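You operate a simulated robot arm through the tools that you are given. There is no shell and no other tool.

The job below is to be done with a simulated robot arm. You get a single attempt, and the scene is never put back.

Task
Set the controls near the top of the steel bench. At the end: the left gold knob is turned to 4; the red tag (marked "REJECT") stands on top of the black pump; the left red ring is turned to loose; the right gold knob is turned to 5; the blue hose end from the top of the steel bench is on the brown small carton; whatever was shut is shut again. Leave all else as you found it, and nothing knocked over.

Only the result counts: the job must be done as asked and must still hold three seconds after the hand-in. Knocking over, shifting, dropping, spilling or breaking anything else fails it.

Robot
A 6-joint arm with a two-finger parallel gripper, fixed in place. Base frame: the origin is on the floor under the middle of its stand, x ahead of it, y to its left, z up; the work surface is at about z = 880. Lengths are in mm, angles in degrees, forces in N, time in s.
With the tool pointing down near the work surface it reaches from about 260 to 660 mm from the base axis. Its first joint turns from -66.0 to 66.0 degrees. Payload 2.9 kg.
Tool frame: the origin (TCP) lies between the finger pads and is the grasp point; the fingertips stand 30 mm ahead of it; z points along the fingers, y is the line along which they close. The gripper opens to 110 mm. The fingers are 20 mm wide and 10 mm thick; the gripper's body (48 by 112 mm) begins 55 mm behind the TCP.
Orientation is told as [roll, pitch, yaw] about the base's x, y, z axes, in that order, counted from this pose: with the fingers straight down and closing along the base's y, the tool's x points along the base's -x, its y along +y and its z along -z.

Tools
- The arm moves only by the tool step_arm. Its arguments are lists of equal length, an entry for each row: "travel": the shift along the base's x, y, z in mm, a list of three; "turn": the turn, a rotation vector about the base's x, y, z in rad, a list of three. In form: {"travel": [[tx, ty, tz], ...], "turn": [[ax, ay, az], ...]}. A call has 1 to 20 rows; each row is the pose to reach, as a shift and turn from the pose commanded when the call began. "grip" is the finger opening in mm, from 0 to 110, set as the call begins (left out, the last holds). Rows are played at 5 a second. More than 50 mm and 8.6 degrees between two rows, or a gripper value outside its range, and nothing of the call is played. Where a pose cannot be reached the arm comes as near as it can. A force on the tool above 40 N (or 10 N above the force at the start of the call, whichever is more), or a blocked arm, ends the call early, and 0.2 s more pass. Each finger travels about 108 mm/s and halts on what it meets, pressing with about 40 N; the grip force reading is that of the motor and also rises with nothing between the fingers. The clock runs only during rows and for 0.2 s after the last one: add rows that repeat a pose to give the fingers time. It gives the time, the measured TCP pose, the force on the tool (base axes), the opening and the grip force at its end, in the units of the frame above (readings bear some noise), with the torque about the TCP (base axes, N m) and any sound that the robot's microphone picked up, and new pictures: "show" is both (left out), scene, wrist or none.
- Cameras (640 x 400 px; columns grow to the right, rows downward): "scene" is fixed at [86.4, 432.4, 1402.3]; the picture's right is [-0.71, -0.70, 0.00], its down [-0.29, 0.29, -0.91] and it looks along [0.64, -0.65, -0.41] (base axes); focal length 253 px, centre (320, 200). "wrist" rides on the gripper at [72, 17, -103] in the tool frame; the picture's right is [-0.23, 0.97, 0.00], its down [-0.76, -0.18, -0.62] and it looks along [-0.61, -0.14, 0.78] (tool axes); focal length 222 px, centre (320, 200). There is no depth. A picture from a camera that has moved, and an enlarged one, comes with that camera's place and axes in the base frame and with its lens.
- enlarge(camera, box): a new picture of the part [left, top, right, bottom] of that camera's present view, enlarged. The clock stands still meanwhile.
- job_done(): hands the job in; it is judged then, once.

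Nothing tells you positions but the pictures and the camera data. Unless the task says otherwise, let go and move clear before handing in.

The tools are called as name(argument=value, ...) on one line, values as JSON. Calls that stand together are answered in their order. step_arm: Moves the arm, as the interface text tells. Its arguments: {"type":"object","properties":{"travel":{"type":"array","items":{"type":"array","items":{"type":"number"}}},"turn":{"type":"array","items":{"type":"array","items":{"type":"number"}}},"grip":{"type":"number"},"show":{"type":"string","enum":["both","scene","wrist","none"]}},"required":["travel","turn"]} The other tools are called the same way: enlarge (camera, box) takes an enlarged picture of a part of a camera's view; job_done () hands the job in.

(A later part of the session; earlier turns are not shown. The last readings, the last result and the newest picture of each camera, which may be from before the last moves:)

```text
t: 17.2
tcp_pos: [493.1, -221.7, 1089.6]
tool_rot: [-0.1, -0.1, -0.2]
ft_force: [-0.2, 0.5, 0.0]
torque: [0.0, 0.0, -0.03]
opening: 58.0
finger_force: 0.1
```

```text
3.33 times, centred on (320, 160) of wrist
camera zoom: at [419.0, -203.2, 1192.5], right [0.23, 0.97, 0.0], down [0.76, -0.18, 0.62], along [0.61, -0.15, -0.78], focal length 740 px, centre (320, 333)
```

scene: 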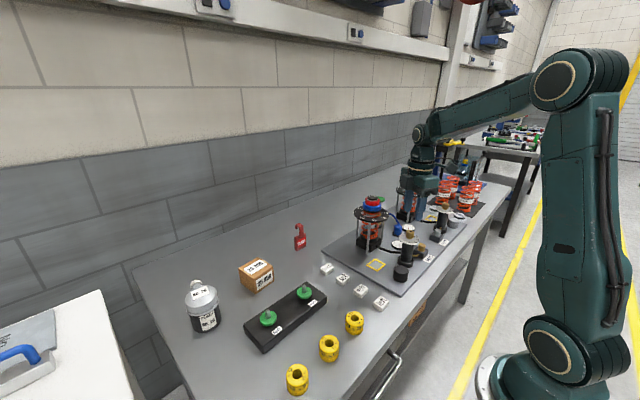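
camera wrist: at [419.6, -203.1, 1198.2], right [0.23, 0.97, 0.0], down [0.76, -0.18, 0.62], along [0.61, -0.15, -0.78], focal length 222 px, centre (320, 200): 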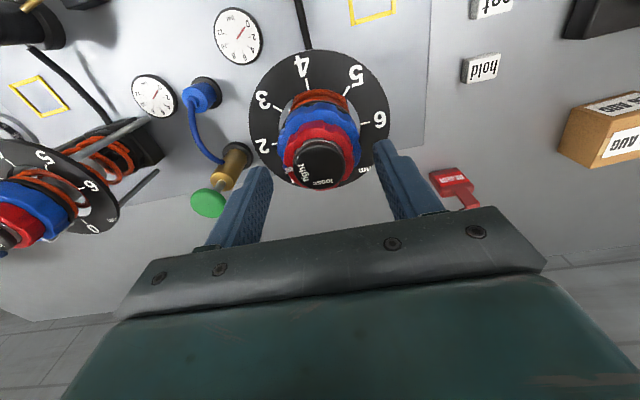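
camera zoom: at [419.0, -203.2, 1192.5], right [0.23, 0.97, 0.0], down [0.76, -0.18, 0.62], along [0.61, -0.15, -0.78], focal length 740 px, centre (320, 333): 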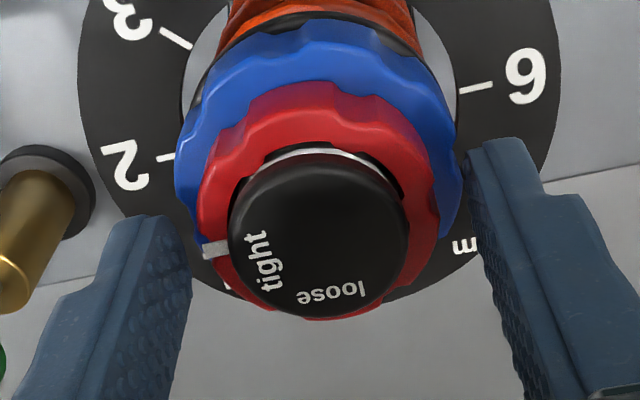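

The tips are about 4 mm above the blue ring. I'll lower 1.5 mm more and close on the red ring.

step_arm(travel=[[0, 0, -1.5], [0, 0, -1.5]], turn=[[0, 0, 0], [0, 0, 0]], show="none")

step_arm(travel=[[0, 0, 0], [0, 0, 0], [0, 0, 0]], turn=[[0, 0, 0], [0, 0, 0], [0, 0, 0]], grip=38, show="wrist")

enlarge(camera="scene", box=[345, 180, 401, 215])

enlarge(camera="wrist", box=[240, 100, 400, 220])

```text
t: 17.8
tcp_pos: [491.9, -220.9, 1088.5]
tool_rot: [-0.1, 0.0, -0.1]
ft_force: [0.3, 0.1, -0.2]
torque: [0.02, -0.01, 0.01]
opening: 58.0
finger_force: 0.0
```

```text
t: 18.6
tcp_pos: [492.5, -220.2, 1086.8]
tool_rot: [-0.1, 0.0, -0.2]
ft_force: [0.4, 4.0, 0.1]
torque: [0.21, 0.05, 0.02]
opening: 45.2
finger_force: 45.2
camera wrist: at [419.4, -203.2, 1191.0], right [0.23, 0.97, 0.0], down [0.76, -0.18, 0.62], along [0.61, -0.14, -0.78], focal length 222 px, centre (320, 200)
```

wrist: 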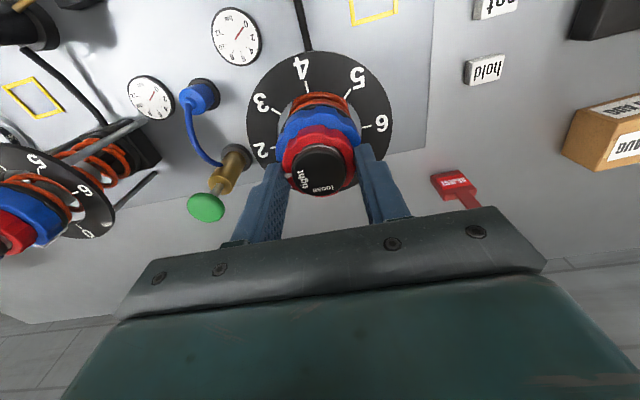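

```text
11.43 times, centred on (373, 198) of scene
camera zoom: at [86.4, 432.5, 1402.3], right [-0.71, -0.7, 0.0], down [-0.29, 0.29, -0.91], along [0.64, -0.65, -0.41], focal length 2894 px, centre (-286, 229)
```

zoom: 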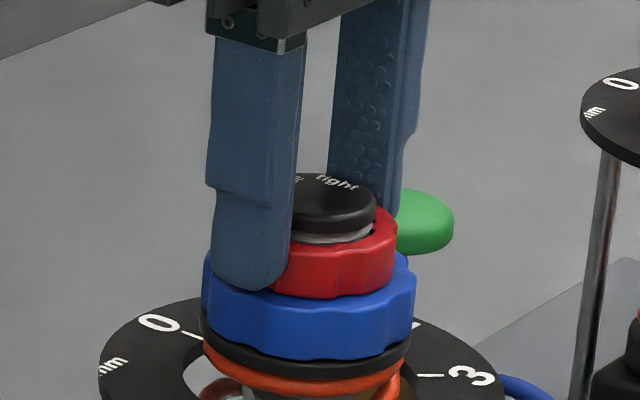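

```text
3.33 times, centred on (320, 160) of wrist
camera zoom: at [419.4, -203.2, 1191.0], right [0.23, 0.97, 0.0], down [0.76, -0.18, 0.62], along [0.61, -0.14, -0.78], focal length 740 px, centre (320, 333)
```

zoom: 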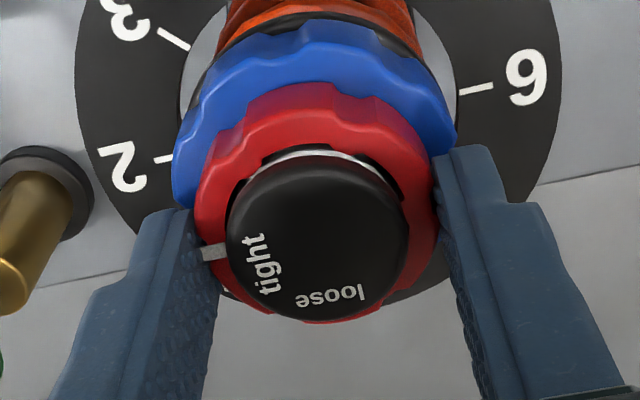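

The red ring is gripped at 45 mm. I'll turn it 12° as a check that only the red ring moves.

step_arm(travel=[[0, 0, 0], [0, 0, 0]], turn=[[0, 0, 0.105], [0, 0, 0.21]], show="wrist")

enlarge(camera="wrist", box=[240, 100, 400, 220])

enlarge(camera="scene", box=[345, 180, 401, 215])

```text
t: 19.2
tcp_pos: [492.4, -220.2, 1088.5]
tool_rot: [0.0, -0.1, 12.0]
ft_force: [-0.8, 11.0, -7.9]
torque: [0.23, -1.2, -0.05]
opening: 45.6
finger_force: 44.7
camera wrist: at [417.4, -218.5, 1191.2], right [0.02, 1.0, 0.0], down [0.78, -0.02, 0.62], along [0.62, -0.01, -0.78], focal length 222 px, centre (320, 200)
```

wrist: 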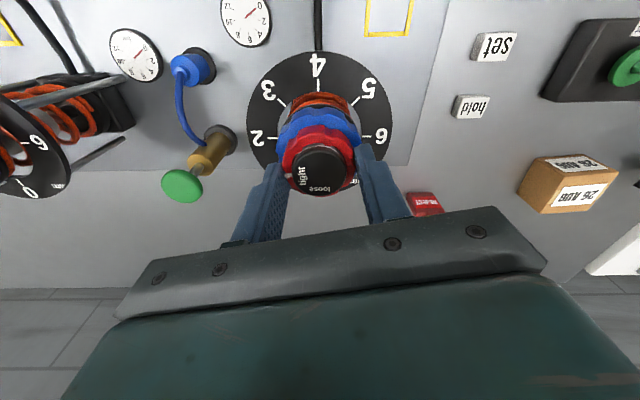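

```text
3.33 times, centred on (320, 160) of wrist
camera zoom: at [417.4, -218.5, 1191.2], right [0.02, 1.0, 0.0], down [0.78, -0.02, 0.62], along [0.62, -0.01, -0.78], focal length 740 px, centre (320, 333)
```

zoom: 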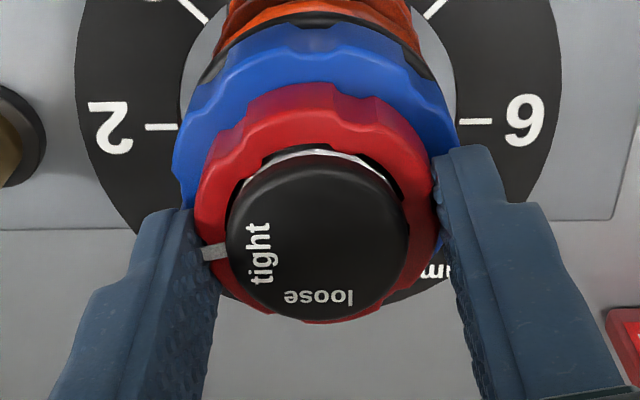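

```text
11.43 times, centred on (373, 198) of scene
camera zoom: at [86.4, 432.7, 1402.2], right [-0.71, -0.7, 0.0], down [-0.29, 0.29, -0.91], along [0.64, -0.65, -0.41], focal length 2894 px, centre (-286, 229)
```

zoom: 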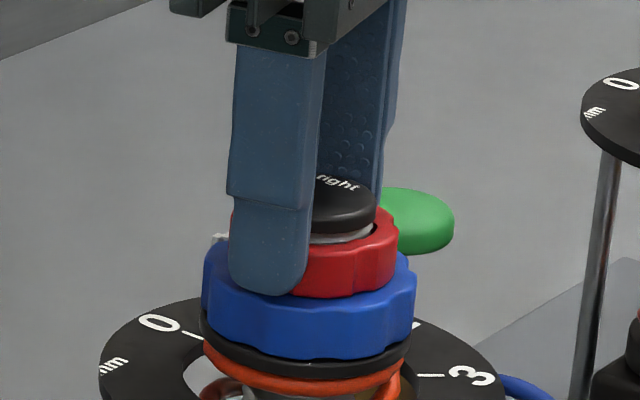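

The red mark is moving off "tight", and the blue ring stays still. I'll continue about 50° more.

step_arm(travel=[[0, 0, 0], [0, 0, 0], [0, 0, 0], [0, 0, 0], [0, 0, 0], [0, 0, 0], [0, 0, 0], [0, 0, 0]], turn=[[0, 0, 0.11], [0, 0, 0.22], [0, 0, 0.33], [0, 0, 0.44], [0, 0, 0.55], [0, 0, 0.66], [0, 0, 0.77], [0, 0, 0.87]], show="wrist")

enlarge(camera="wrist", box=[240, 100, 400, 220])

enlarge(camera="scene", box=[345, 180, 401, 215])

```text
t: 21.0
tcp_pos: [491.5, -219.3, 1087.9]
tool_rot: [0.3, -0.1, 61.9]
ft_force: [-9.0, 30.5, -7.1]
torque: [0.19, 0.11, -0.01]
opening: 45.2
finger_force: 44.9
camera wrist: at [441.9, -274.7, 1191.2], right [-0.75, 0.66, 0.0], down [0.52, 0.59, 0.62], along [0.41, 0.47, -0.78], focal length 222 px, centre (320, 200)
```

wrist: 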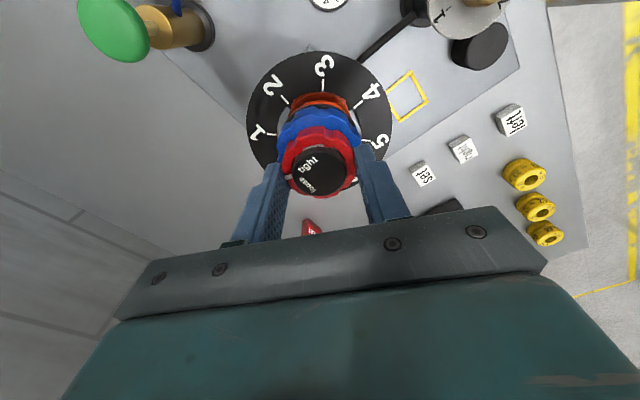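

```text
3.33 times, centred on (320, 160) of wrist
camera zoom: at [441.9, -274.7, 1191.2], right [-0.75, 0.66, 0.0], down [0.52, 0.59, 0.62], along [0.41, 0.47, -0.78], focal length 740 px, centre (320, 333)
```

zoom: 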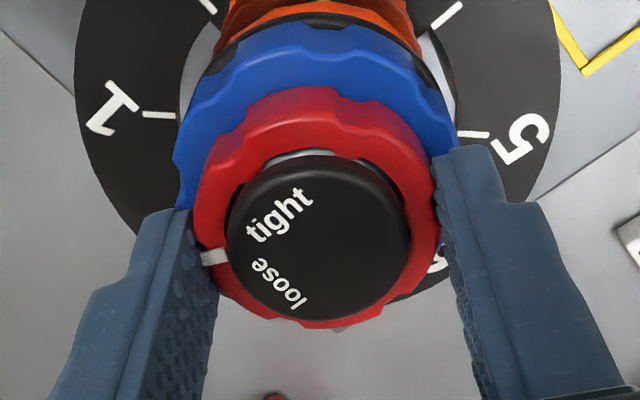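

```text
11.43 times, centred on (373, 198) of scene
camera zoom: at [86.2, 433.3, 1402.0], right [-0.71, -0.7, 0.0], down [-0.29, 0.29, -0.91], along [0.64, -0.65, -0.41], focal length 2894 px, centre (-286, 229)
```

zoom: 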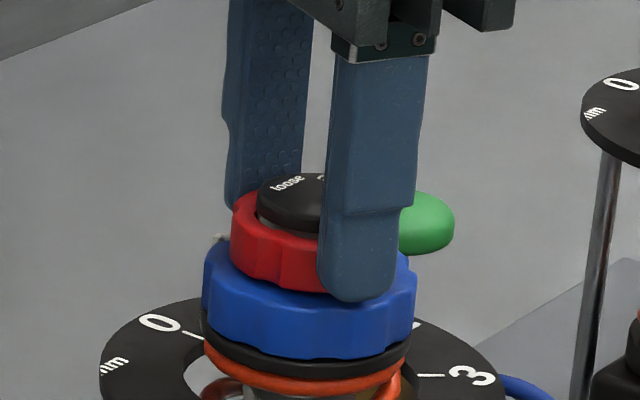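

Lateral load has built up from slight miscentring. I'll shift about 1 mm in +y to relieve it while turning 11° more, then look at the mark against the words.

step_arm(travel=[[0, 1.0, 0], [0, 1.2, 0], [0, 1.2, 0]], turn=[[0, 0, 0.0], [0, 0, 0.1], [0, 0, 0.2]], show="wrist")

enlarge(camera="wrist", box=[270, 130, 370, 210])

```text
t: 21.8
tcp_pos: [490.5, -218.4, 1088.7]
tool_rot: [0.2, -0.1, 73.2]
ft_force: [-15.6, 27.1, -8.9]
torque: [-0.21, 0.18, -0.04]
opening: 45.6
finger_force: 45.0
camera wrist: at [453.7, -283.3, 1191.3], right [-0.87, 0.5, 0.01], down [0.39, 0.68, 0.62], along [0.31, 0.54, -0.78], focal length 222 px, centre (320, 200)
```

wrist: 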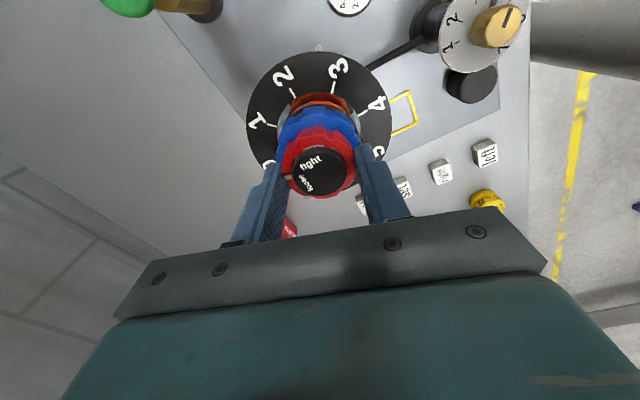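

```text
5.00 times, centred on (320, 170) of wrist
camera zoom: at [453.7, -283.3, 1191.3], right [-0.87, 0.5, 0.01], down [0.39, 0.68, 0.62], along [0.31, 0.54, -0.78], focal length 1111 px, centre (320, 350)
```

zoom: 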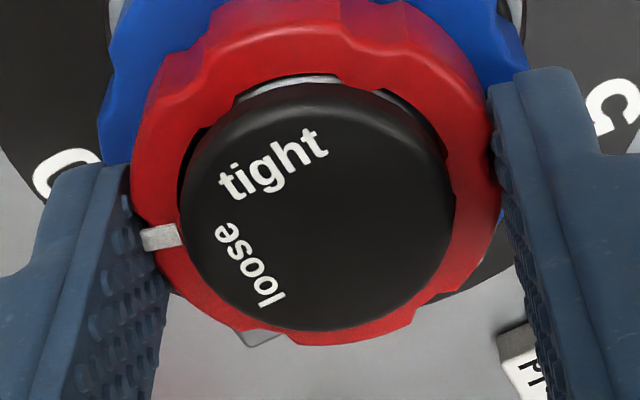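

Using the geometry, "tight" and "loose" are 90° apart, so about 15° remain. I'll shift slightly toward (-x, +y) to relieve the side load while turning the rest.

step_arm(travel=[[-1.0, 1.0, 0], [-1.5, 1.3, 0], [-2, 1.5, 0], [-2.3, 1.5, 0]], turn=[[0, 0, 0.0], [0, 0, 0.09], [0, 0, 0.18], [0, 0, 0.265]], show="wrist")

enlarge(camera="wrist", box=[270, 130, 370, 210])

enlarge(camera="scene", box=[345, 180, 401, 215])

```text
t: 22.8
tcp_pos: [490.6, -218.0, 1088.1]
tool_rot: [-0.1, 0.0, 88.3]
ft_force: [-4.6, 10.7, -7.0]
torque: [0.42, 0.53, 0.01]
opening: 45.4
finger_force: 44.4
camera wrist: at [470.4, -290.5, 1191.4], right [-0.97, 0.26, 0.0], down [0.2, 0.76, 0.62], along [0.16, 0.6, -0.78], focal length 222 px, centre (320, 200)
```

wrist: 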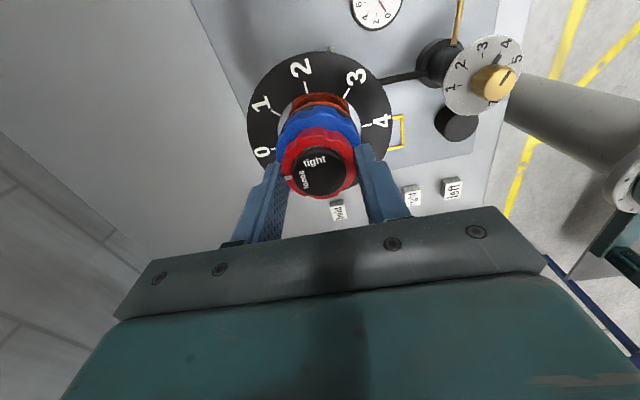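

```text
5.00 times, centred on (320, 170) of wrist
camera zoom: at [470.4, -290.5, 1191.4], right [-0.97, 0.26, 0.0], down [0.2, 0.76, 0.62], along [0.16, 0.6, -0.78], focal length 1111 px, centre (320, 350)
```

zoom: 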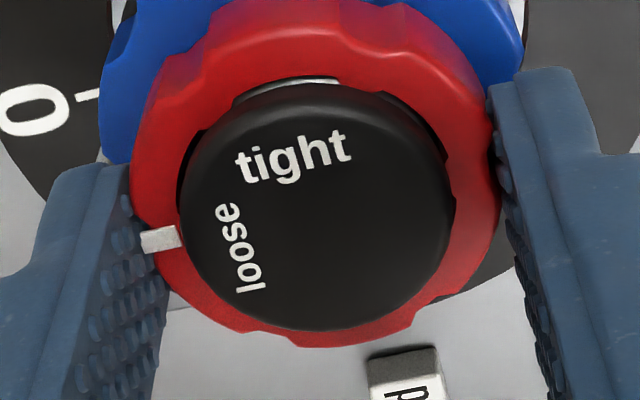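

```text
11.43 times, centred on (373, 198) of scene
camera zoom: at [86.4, 432.6, 1402.2], right [-0.71, -0.7, 0.0], down [-0.29, 0.29, -0.91], along [0.64, -0.65, -0.41], focal length 2894 px, centre (-286, 229)
```

zoom: 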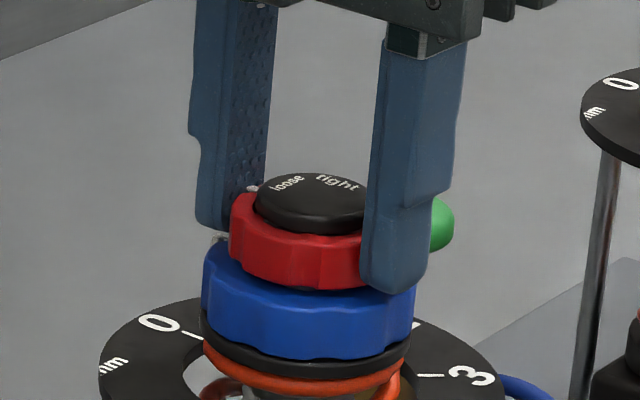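

The mark now sits at "loose", about 88.5° from "tight". I'll nudge the last degree, release, and back straight up.

step_arm(travel=[[-0.4, 0.3, 0]], turn=[[0, 0, 0.022]], show="none")

step_arm(travel=[[0, 0, 0], [0, 0, 0]], turn=[[0, 0, 0], [0, 0, 0]], grip=62, show="none")

step_arm(travel=[[0, 0, 10], [0, 0, 30], [0, 0, 60]], turn=[[0, 0, 0], [0, 0, 0], [0, 0, 0]], show="both")

enlarge(camera="wrist", box=[270, 90, 370, 170])

enlarge(camera="scene", box=[345, 180, 401, 215])

```text
t: 23.2
tcp_pos: [490.5, -217.9, 1088.2]
tool_rot: [-0.2, 0.0, 89.6]
ft_force: [-0.8, 5.9, -9.7]
torque: [0.42, 0.31, -0.01]
opening: 45.1
finger_force: 45.2
```

```text
t: 23.8
tcp_pos: [489.2, -217.3, 1088.3]
tool_rot: [-0.2, 0.0, 89.6]
ft_force: [0.4, 0.5, -0.5]
torque: [-0.01, 0.0, 0.01]
opening: 62.1
finger_force: 0.0
```

```text
t: 24.6
tcp_pos: [489.1, -217.0, 1147.9]
tool_rot: [-0.1, 0.0, 89.5]
ft_force: [0.1, 0.1, 0.5]
torque: [0.02, -0.01, 0.02]
opening: 62.0
finger_force: 0.0
camera wrist: at [470.7, -290.5, 1251.5], right [-0.97, 0.24, 0.0], down [0.18, 0.76, 0.62], along [0.15, 0.61, -0.78], focal length 222 px, centre (320, 200)
```

scene: 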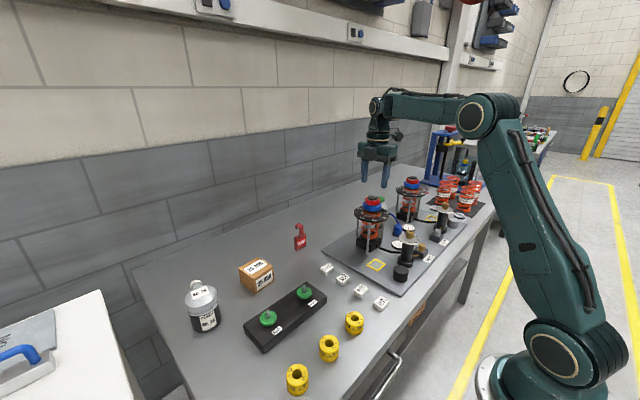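
wrist: 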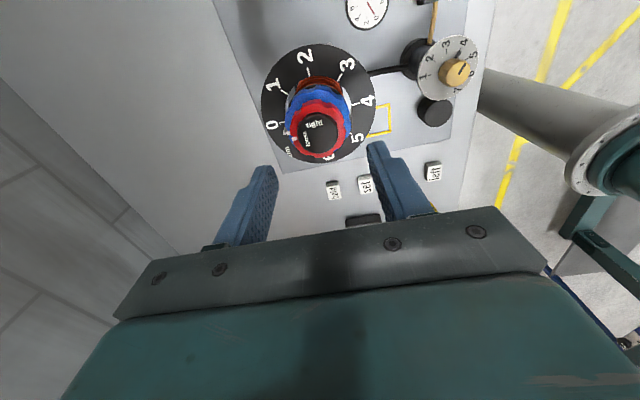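

```text
5.00 times, centred on (320, 130) of wrist
camera zoom: at [470.7, -290.5, 1251.5], right [-0.97, 0.24, 0.0], down [0.18, 0.76, 0.62], along [0.15, 0.61, -0.78], focal length 1111 px, centre (320, 550)
```

zoom: 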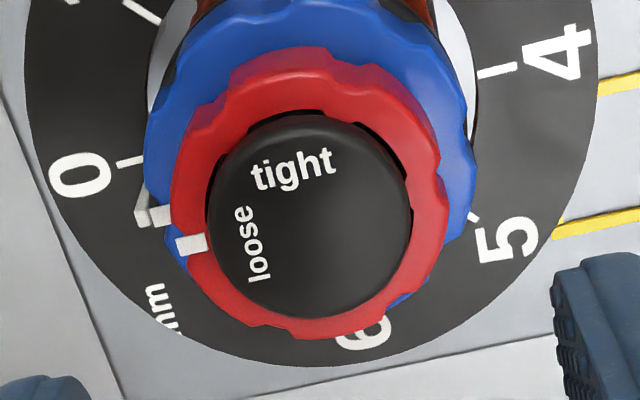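

```text
11.43 times, centred on (373, 198) of scene
camera zoom: at [86.4, 432.4, 1402.3], right [-0.71, -0.7, 0.0], down [-0.29, 0.29, -0.91], along [0.64, -0.65, -0.41], focal length 2894 px, centre (-286, 229)
```

zoom: 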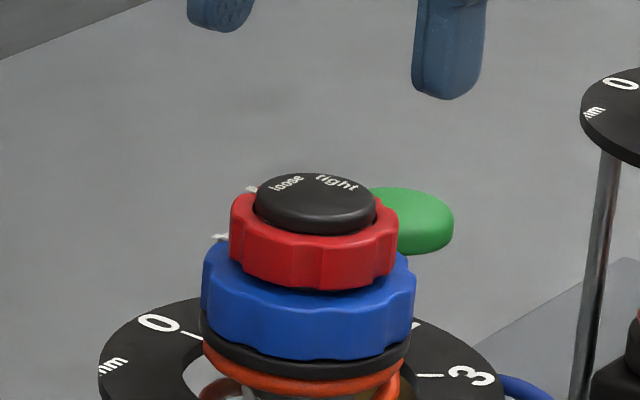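

The left red ring is at "loose", and the blue ring is unchanged. Next is the right gold knob near (351, -503), so I'll move over it with yaw 99° so the fingers straddle its pointer.

step_arm(travel=[[-17, -36, 0], [-34, -72, 0], [-51, -108, 0], [-69, -144, 0], [-86, -179, 0], [-103, -214, 0], [-120, -250, -15], [-138, -286, -35], [-138, -286, -60]], turn=[[0, 0, 0.02], [0, 0, 0.04], [0, 0, 0.06], [0, 0, 0.08], [0, 0, 0.1], [0, 0, 0.12], [0, 0, 0.14], [0, 0, 0.16], [0, 0, 0.165]], grip=45, show="both")

enlarge(camera="wrist", box=[260, 70, 380, 180])

```text
t: 26.6
tcp_pos: [351.3, -504.3, 1085.8]
tool_rot: [0.0, -0.1, 99.0]
ft_force: [-1.0, -0.3, 0.4]
torque: [0.0, 0.01, -0.02]
opening: 45.2
finger_force: 0.0
camera wrist: at [345.1, -579.0, 1189.8], right [-1.0, 0.07, 0.0], down [0.06, 0.78, 0.62], along [0.05, 0.62, -0.78], focal length 222 px, centre (320, 200)
```

scene: 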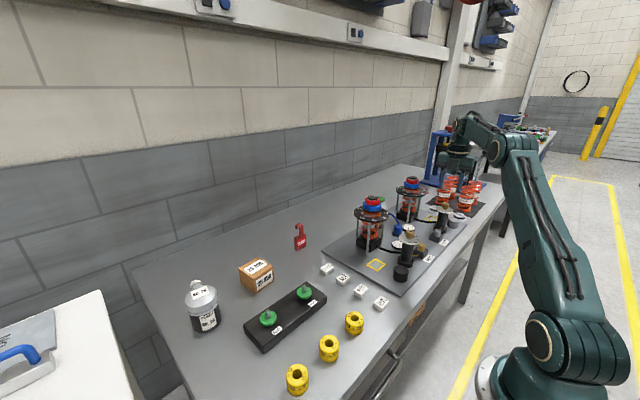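
wrist: 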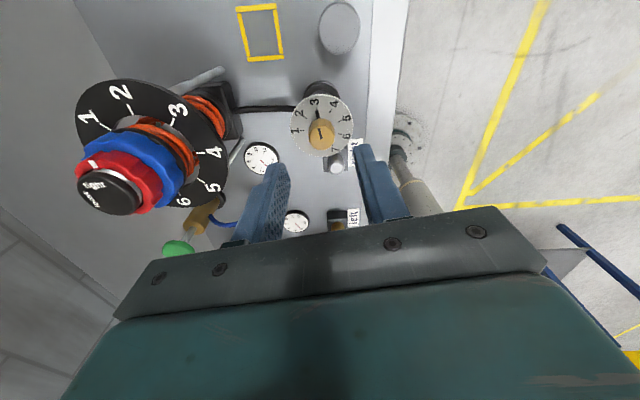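

```text
3.64 times, centred on (320, 125) of wrist
camera zoom: at [345.1, -579.0, 1189.8], right [-1.0, 0.07, 0.0], down [0.06, 0.78, 0.62], along [0.05, 0.62, -0.78], focal length 808 px, centre (320, 473)
```

zoom: 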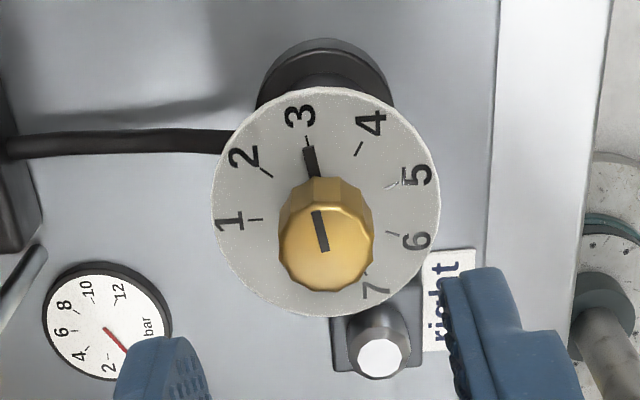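

The right knob's pointer is at 3, and its axis is about 6 mm further in +y than my hover point. I'll correct and descend partway.

step_arm(travel=[[-0.5, 3, 0], [-1, 6, -15], [-1, 6, -30], [-1, 6, -45]], turn=[[0, 0, 0], [0, 0, 0], [0, 0, 0], [0, 0, 0]], show="wrist")

enlarge(camera="wrist", box=[270, 95, 380, 195])

```text
t: 27.6
tcp_pos: [349.9, -498.6, 1042.7]
tool_rot: [-0.1, 0.0, 99.0]
ft_force: [-0.6, -0.3, 0.1]
torque: [0.0, 0.02, 0.0]
opening: 45.0
finger_force: 0.0
camera wrist: at [344.3, -572.9, 1146.6], right [-1.0, 0.07, 0.0], down [0.06, 0.78, 0.62], along [0.05, 0.62, -0.78], focal length 222 px, centre (320, 200)
```

wrist: 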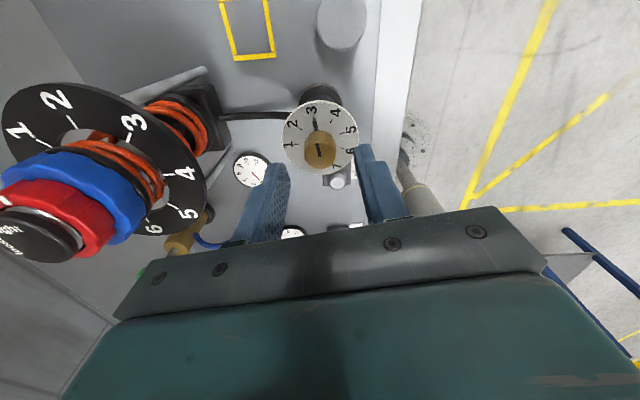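

```text
4.00 times, centred on (325, 145) of wrist
camera zoom: at [344.3, -572.9, 1146.6], right [-1.0, 0.07, 0.0], down [0.06, 0.78, 0.62], along [0.05, 0.62, -0.78], focal length 888 px, centre (300, 420)
```

zoom: 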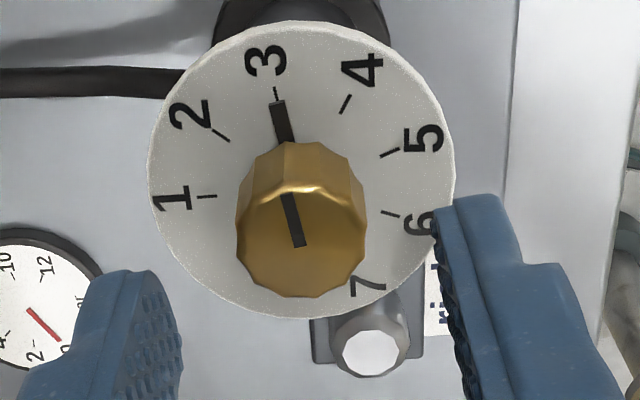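

The knob is centred. I'll descend to the grip height and close.

step_arm(travel=[[0, 0, -8], [0, 0, -16], [0, 0, -24]], turn=[[0, 0, 0], [0, 0, 0], [0, 0, 0]], show="none")

step_arm(travel=[[0, 0, 0], [0, 0, 0], [0, 0, 0]], turn=[[0, 0, 0], [0, 0, 0], [0, 0, 0]], grip=14, show="wrist")

enlarge(camera="wrist", box=[270, 95, 380, 195])

```text
t: 28.4
tcp_pos: [349.8, -498.1, 1018.5]
tool_rot: [-0.2, -0.2, 99.0]
ft_force: [-0.3, -0.7, -0.9]
torque: [0.04, -0.01, 0.02]
opening: 45.0
finger_force: 0.0
```

```text
t: 29.2
tcp_pos: [350.3, -500.3, 1018.7]
tool_rot: [-0.1, -0.2, 98.8]
ft_force: [-2.1, 0.3, -3.8]
torque: [-0.28, 0.53, 0.0]
opening: 23.7
finger_force: 44.8
camera wrist: at [344.0, -573.7, 1121.7], right [-1.0, 0.07, 0.0], down [0.06, 0.78, 0.62], along [0.05, 0.62, -0.78], focal length 222 px, centre (320, 200)
```

wrist: 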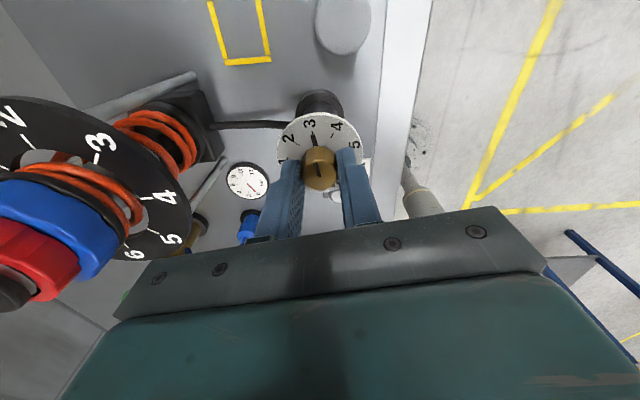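

```text
4.00 times, centred on (325, 145) of wrist
camera zoom: at [344.0, -573.7, 1121.7], right [-1.0, 0.07, 0.0], down [0.06, 0.78, 0.62], along [0.05, 0.62, -0.78], focal length 888 px, centre (300, 420)
```

zoom: 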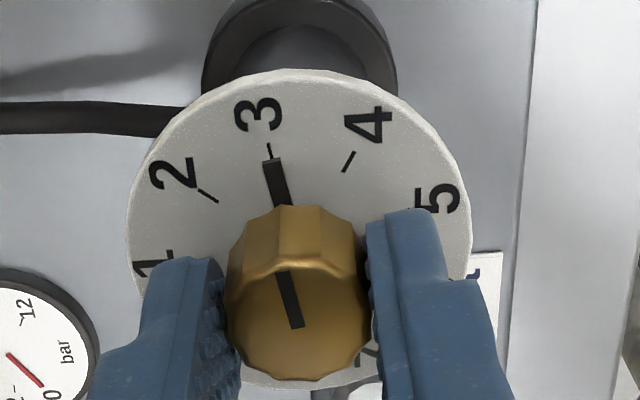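

The knob is gripped. Turning clockwise 40° first, toward 4.

step_arm(travel=[[0, 0, 0], [0, 0, 0], [0, 0, 0], [0, 0, 0], [0, 0, 0], [0, 0, 0]], turn=[[0, 0, -0.12], [0, 0, -0.24], [0, 0, -0.36], [0, 0, -0.48], [0, 0, -0.6], [0, 0, -0.698]], show="wrist")

enlarge(camera="wrist", box=[270, 95, 380, 195])

```text
t: 30.6
tcp_pos: [351.3, -498.6, 1018.3]
tool_rot: [-0.1, -0.1, 58.7]
ft_force: [3.3, -24.1, -17.4]
torque: [-0.82, 0.7, 0.04]
opening: 23.8
finger_force: 45.3
camera wrist: at [297.9, -552.4, 1121.9], right [-0.71, 0.7, 0.0], down [0.54, 0.56, 0.62], along [0.44, 0.44, -0.78], focal length 222 px, centre (320, 200)
```

wrist: 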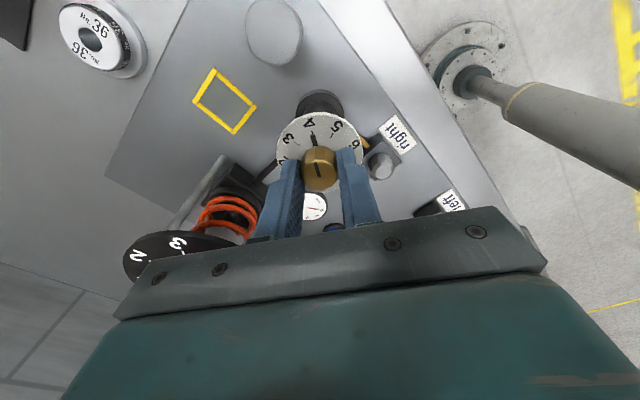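

```text
4.00 times, centred on (325, 145) of wrist
camera zoom: at [297.9, -552.4, 1121.9], right [-0.71, 0.7, 0.0], down [0.54, 0.56, 0.62], along [0.44, 0.44, -0.78], focal length 888 px, centre (300, 420)
```

zoom: 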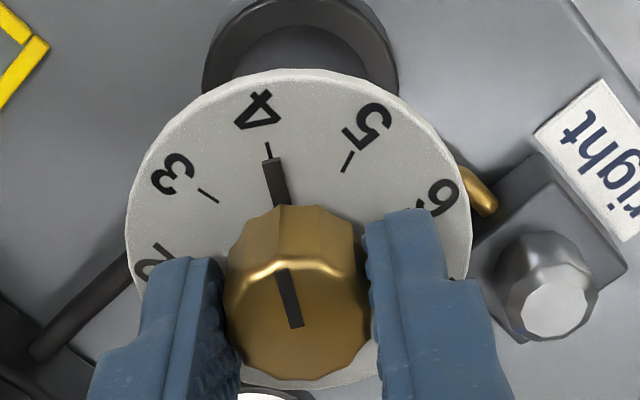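

The knob is at 4. I'll relieve the -y side load by about 0.8 mm while turning the next 40° to reach 5.

step_arm(travel=[[0, -0.6, 0], [0, -0.8, 0], [0, -0.9, 0], [0, -1.0, 0], [0, -1.0, 0], [0, -1.0, 0]], turn=[[0, 0, -0.11], [0, 0, -0.22], [0, 0, -0.34], [0, 0, -0.46], [0, 0, -0.58], [0, 0, -0.698]], show="wrist")

enlarge(camera="wrist", box=[270, 95, 380, 195])

```text
t: 32.0
tcp_pos: [351.3, -499.3, 1017.2]
tool_rot: [-0.1, -0.1, 18.9]
ft_force: [10.9, -22.4, -24.2]
torque: [-0.01, 0.13, 0.04]
opening: 23.5
finger_force: 45.2
camera wrist: at [276.6, -507.2, 1121.8], right [-0.1, 0.99, 0.0], down [0.78, 0.08, 0.62], along [0.62, 0.06, -0.78], focal length 222 px, centre (320, 200)
```

wrist: 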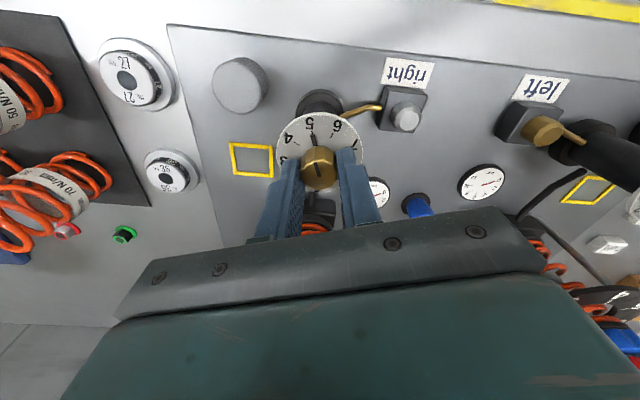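

```text
4.00 times, centred on (325, 145) of wrist
camera zoom: at [276.6, -507.2, 1121.8], right [-0.1, 0.99, 0.0], down [0.78, 0.08, 0.62], along [0.62, 0.06, -0.78], focal length 888 px, centre (300, 420)
```

zoom: 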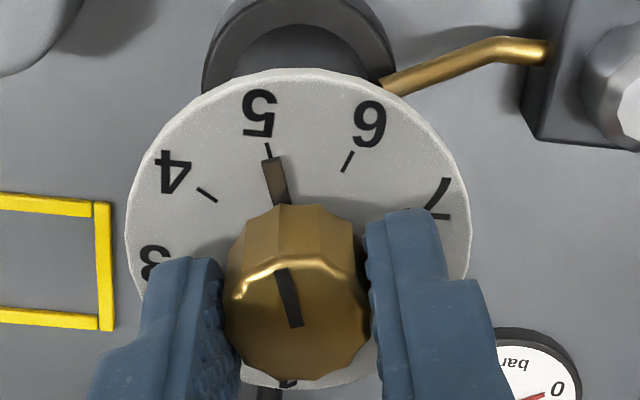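

The right knob is at 5. Releasing and rising to verify.

step_arm(travel=[[0, 0, 0], [0, 0, 0]], turn=[[0, 0, 0], [0, 0, 0]], grip=45, show="none")

step_arm(travel=[[0, 0, 15], [0, 0, 45], [0, 0, 90], [0, 0, 120]], turn=[[0, 0, 0], [0, 0, 0], [0, 0, 0], [0, 0, 0]], show="wrist")

enlarge(camera="wrist", box=[270, 60, 380, 160])

```text
t: 32.6
tcp_pos: [349.9, -498.5, 1020.4]
tool_rot: [-0.1, -0.1, 18.9]
ft_force: [-0.8, -0.3, 0.1]
torque: [0.0, -0.01, 0.03]
opening: 44.9
finger_force: 0.1
```

```text
t: 33.6
tcp_pos: [349.4, -498.6, 1140.0]
tool_rot: [-0.1, 0.0, 18.9]
ft_force: [0.2, -0.3, 0.0]
torque: [0.01, 0.0, -0.01]
opening: 45.2
finger_force: 0.1
camera wrist: at [275.7, -506.5, 1242.9], right [-0.1, 0.99, 0.0], down [0.78, 0.08, 0.62], along [0.62, 0.06, -0.78], focal length 222 px, centre (320, 200)
```

wrist: 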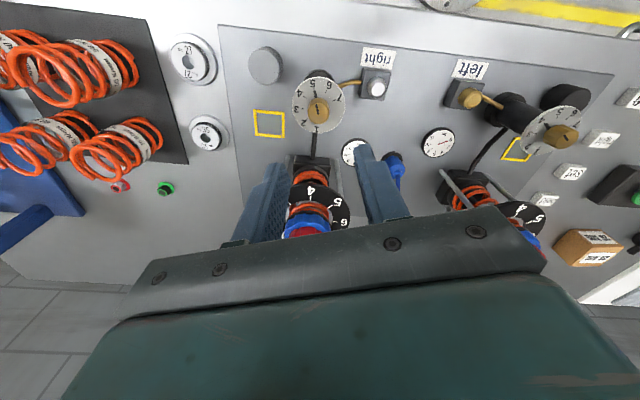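

```text
4.00 times, centred on (325, 110) of wrist
camera zoom: at [275.7, -506.5, 1242.9], right [-0.1, 0.99, 0.0], down [0.78, 0.08, 0.62], along [0.62, 0.06, -0.78], focal length 888 px, centre (300, 560)
```

zoom: 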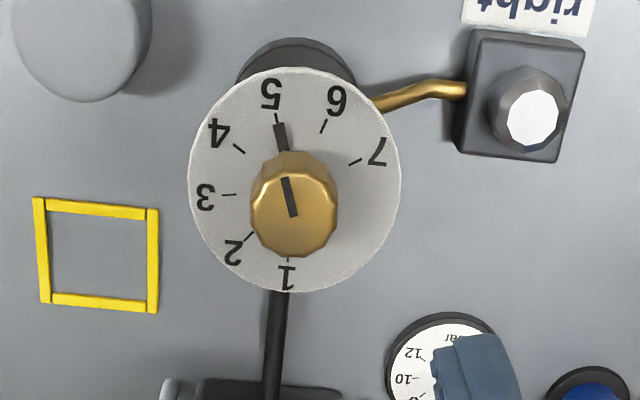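

The right knob reads 5. Next is the blue hose end, so I'll move to a closer viewpoint at yaw 0.

step_arm(travel=[[10, 40, 0], [20, 85, -20], [30, 134, -45], [30, 134, -80]], turn=[[0, 0, -0.11], [0, 0, -0.22], [0, 0, -0.33], [0, 0, -0.33]], grip=70, show="both")

enlarge(camera="wrist", box=[260, 100, 400, 220])

enlarge(camera="scene", box=[370, 200, 434, 250])

```text
refused: row 2 steps farther than a row can; nothing moved
```

```text
3.33 times, centred on (330, 160) of wrist
camera zoom: at [275.7, -506.5, 1242.9], right [-0.1, 0.99, 0.0], down [0.78, 0.08, 0.62], along [0.62, 0.06, -0.78], focal length 740 px, centre (287, 333)
```

zoom: 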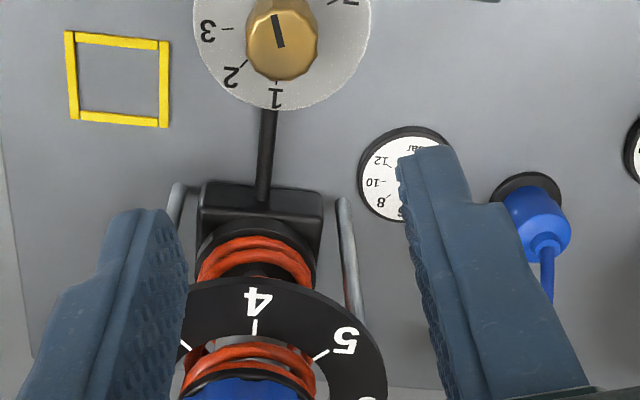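

```text
8.00 times, centred on (402, 225) of scene
camera zoom: at [86.4, 432.4, 1402.3], right [-0.71, -0.7, 0.0], down [-0.29, 0.29, -0.91], along [0.64, -0.65, -0.41], focal length 2026 px, centre (-336, 0)
```

zoom: 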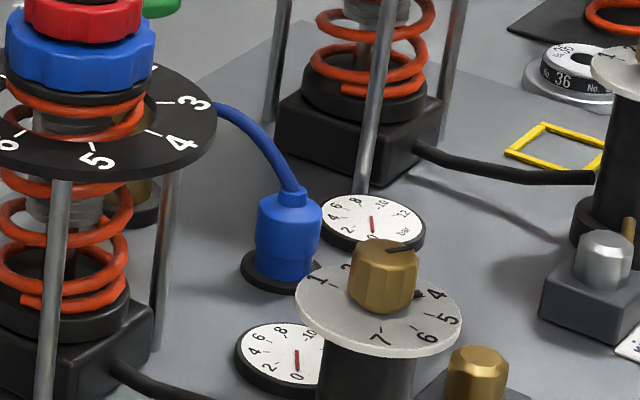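

The last call was refused for a too-long row, so I'll repeat it with smaller steps.

step_arm(travel=[[7, 35, -5], [15, 70, -20], [23, 102, -40], [30, 134, -60], [30, 134, -80]], turn=[[0, 0, -0.08], [0, 0, -0.16], [0, 0, -0.24], [0, 0, -0.33], [0, 0, -0.33]], grip=70, show="both")

enlarge(camera="wrist", box=[260, 100, 400, 220])

```text
t: 34.8
tcp_pos: [379.7, -363.4, 1059.9]
tool_rot: [-0.1, -0.1, 0.2]
ft_force: [0.7, -1.2, -0.2]
torque: [-0.02, 0.01, -0.01]
opening: 69.9
finger_force: 0.1
camera wrist: at [306.3, -347.4, 1163.1], right [0.23, 0.97, 0.0], down [0.76, -0.18, 0.62], along [0.61, -0.14, -0.78], focal length 222 px, centre (320, 200)
```

scene: 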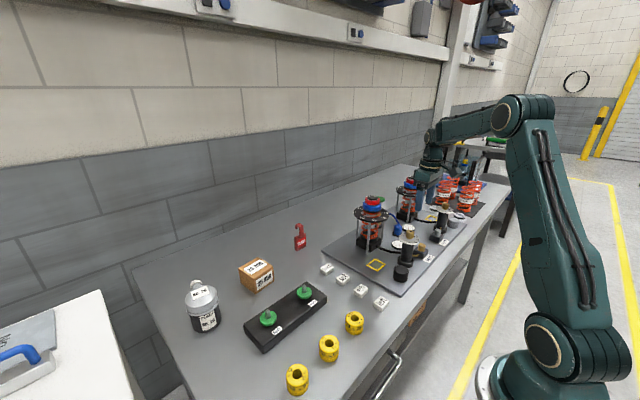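
wrist: 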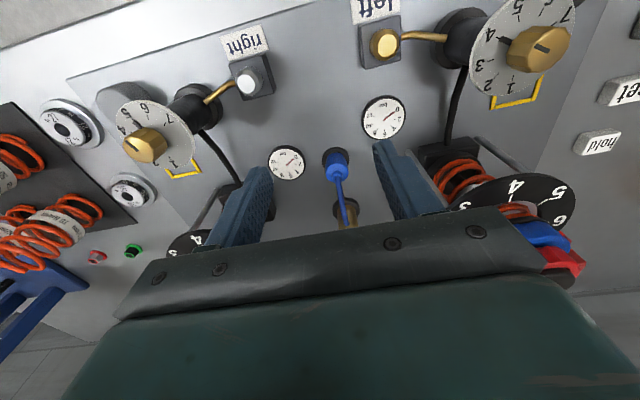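

```text
3.33 times, centred on (330, 160) of wrist
camera zoom: at [306.3, -347.4, 1163.1], right [0.23, 0.97, 0.0], down [0.76, -0.18, 0.62], along [0.61, -0.14, -0.78], focal length 740 px, centre (287, 333)
```

zoom: 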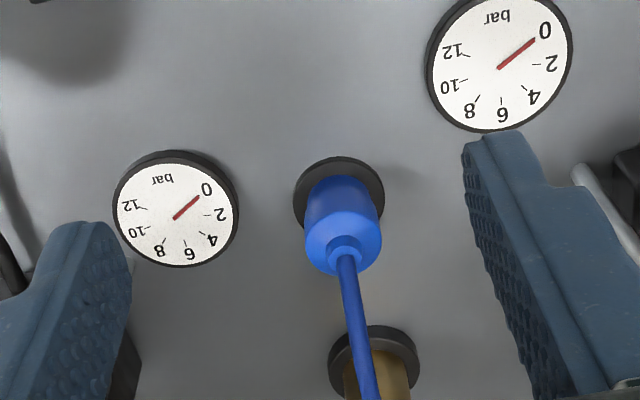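

The blue plug is about 29 mm across with its top near z 924, at about (455, -360.5), and its hose leads off toward +x. I'll hover directly above it and verify before descending.

step_arm(travel=[[38, 1.5, 0], [75, 3, 0], [75, 3, -30], [75, 3, -60]], turn=[[0, 0, 0], [0, 0, 0], [0, 0, 0], [0, 0, 0]], grip=56, show="both")

enlarge(camera="wrist", box=[260, 90, 400, 210])

enlarge(camera="scene", box=[360, 180, 440, 250])

```text
t: 35.8
tcp_pos: [455.0, -360.0, 998.4]
tool_rot: [-0.1, -0.1, 0.1]
ft_force: [0.2, 0.0, 1.0]
torque: [0.02, 0.0, -0.01]
opening: 56.0
finger_force: 0.1
camera wrist: at [381.5, -343.9, 1102.1], right [0.23, 0.97, 0.0], down [0.76, -0.18, 0.62], along [0.61, -0.14, -0.78], focal length 222 px, centre (320, 200)
```

scene: 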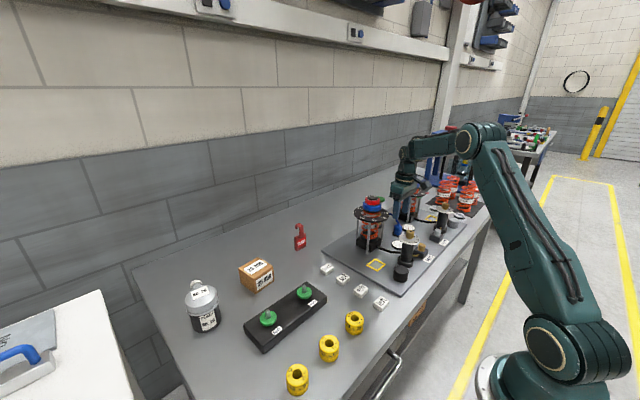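
wrist: 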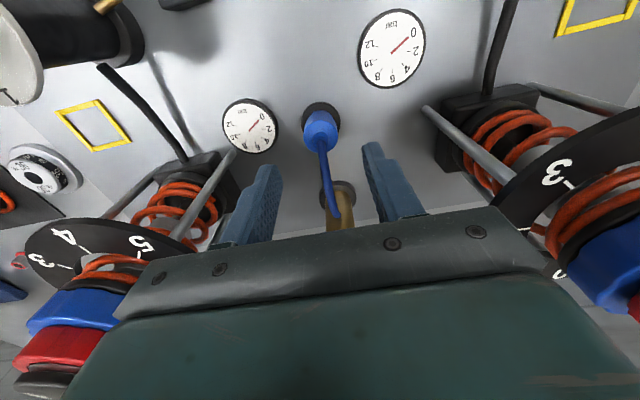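

```text
3.33 times, centred on (330, 150) of wrist
camera zoom: at [381.5, -343.9, 1102.1], right [0.23, 0.97, 0.0], down [0.76, -0.18, 0.62], along [0.61, -0.14, -0.78], focal length 740 px, centre (287, 367)
```

zoom: 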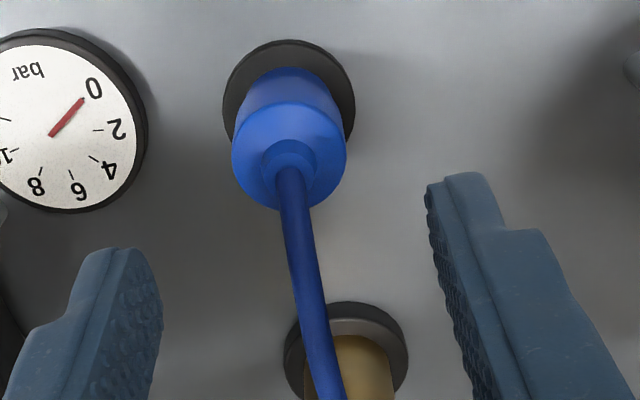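

```text
5.71 times, centred on (400, 215) of scene
camera zoom: at [86.4, 432.4, 1402.3], right [-0.71, -0.7, 0.0], down [-0.29, 0.29, -0.91], along [0.64, -0.65, -0.41], focal length 1447 px, centre (-137, 114)
```

zoom: 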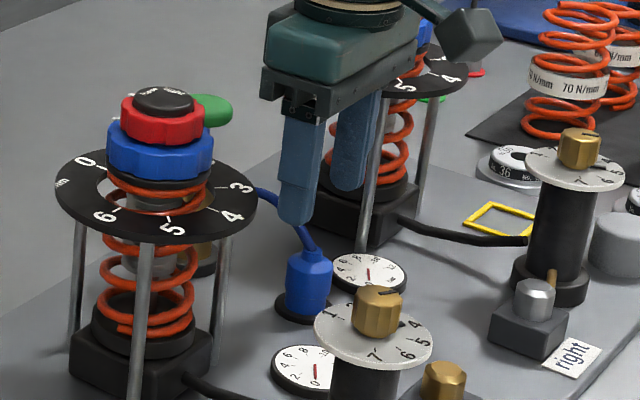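

I'm centred over the plug. Descending to TCP z≈928 and then closing on it.

step_arm(travel=[[0, 0, -20], [0, 0, -40], [0, 0, -55], [0, 0, -68]], turn=[[0, 0, 0], [0, 0, 0], [0, 0, 0], [0, 0, 0]], show="both")

enlarge(camera="wrist", box=[250, 100, 390, 220])

enlarge(camera="scene", box=[360, 180, 440, 250])

```text
t: 36.8
tcp_pos: [454.1, -361.7, 930.7]
tool_rot: [0.0, -0.2, 0.1]
ft_force: [0.8, 0.4, -0.8]
torque: [0.01, -0.02, 0.03]
opening: 55.9
finger_force: 0.1
camera wrist: at [381.5, -345.0, 1034.6], right [0.23, 0.97, 0.0], down [0.76, -0.18, 0.62], along [0.61, -0.14, -0.78], focal length 222 px, centre (320, 200)
```

scene: 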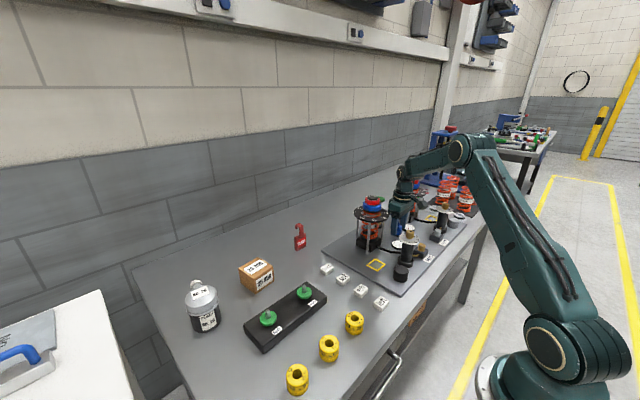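
wrist: 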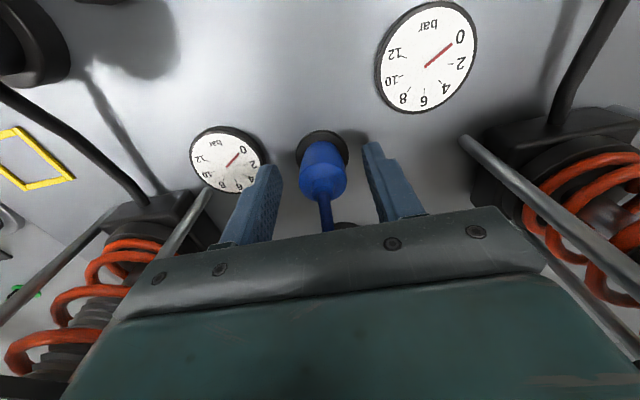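

```text
3.33 times, centred on (320, 160) of wrist
camera zoom: at [381.5, -345.0, 1034.6], right [0.23, 0.97, 0.0], down [0.76, -0.18, 0.62], along [0.61, -0.14, -0.78], focal length 740 px, centre (320, 333)
```

zoom: 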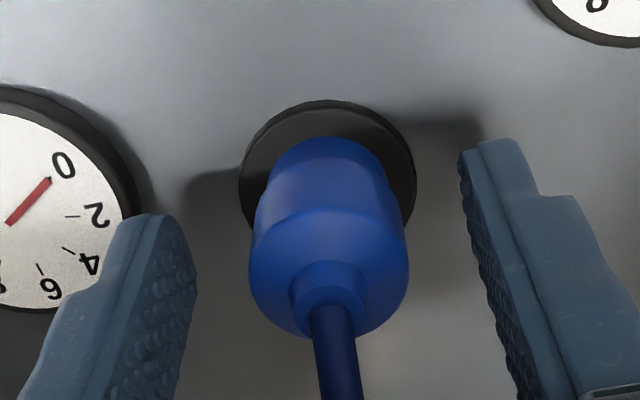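

```text
5.71 times, centred on (400, 215) of scene
camera zoom: at [86.4, 432.4, 1402.3], right [-0.71, -0.7, 0.0], down [-0.29, 0.29, -0.91], along [0.64, -0.65, -0.41], focal length 1447 px, centre (-137, 114)
```

zoom: 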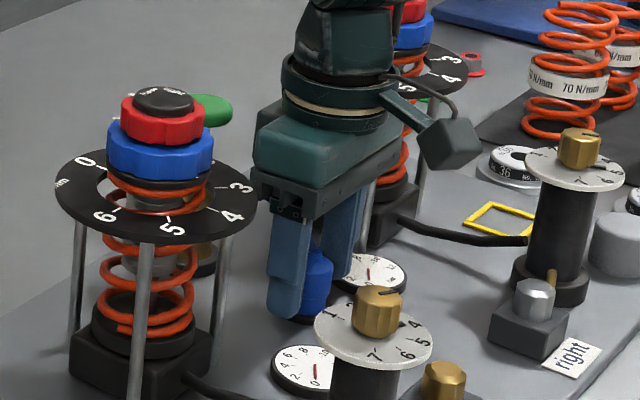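

The fingers straddle the plug well. Closing on it now.

step_arm(travel=[[0, 0, 0], [0, 0, 0], [0, 0, 0]], turn=[[0, 0, 0], [0, 0, 0], [0, 0, 0]], grip=18, show="wrist")

step_arm(travel=[[0, 0, 2], [0, 0, 5]], turn=[[0, 0, 0], [0, 0, 0]], show="wrist")

```text
t: 37.6
tcp_pos: [455.6, -362.1, 932.0]
tool_rot: [-0.1, -0.2, 0.1]
ft_force: [0.5, -0.9, -1.1]
torque: [-0.01, 0.0, 0.04]
opening: 27.9
finger_force: 40.2
camera wrist: at [381.5, -345.0, 1034.9], right [0.23, 0.97, 0.0], down [0.76, -0.18, 0.62], along [0.61, -0.14, -0.78], focal length 222 px, centre (320, 200)
```

wrist: 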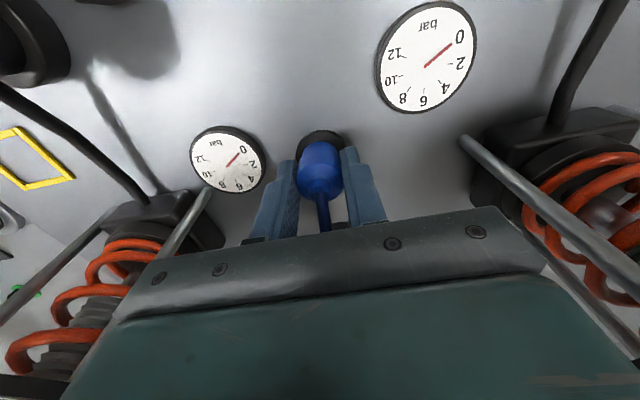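

```text
t: 38.2
tcp_pos: [455.5, -360.3, 935.6]
tool_rot: [-0.1, 0.1, 0.0]
ft_force: [0.0, 0.6, -0.8]
torque: [0.02, -0.04, 0.0]
opening: 27.4
finger_force: 39.6
camera wrist: at [382.1, -344.6, 1039.4], right [0.23, 0.97, 0.0], down [0.76, -0.18, 0.62], along [0.61, -0.14, -0.78], focal length 222 px, centre (320, 200)
```

wrist: 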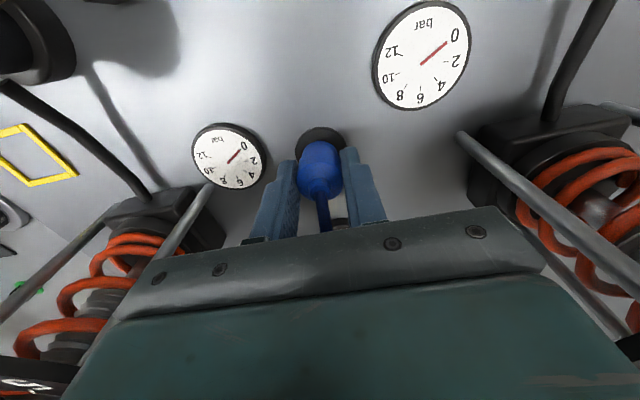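

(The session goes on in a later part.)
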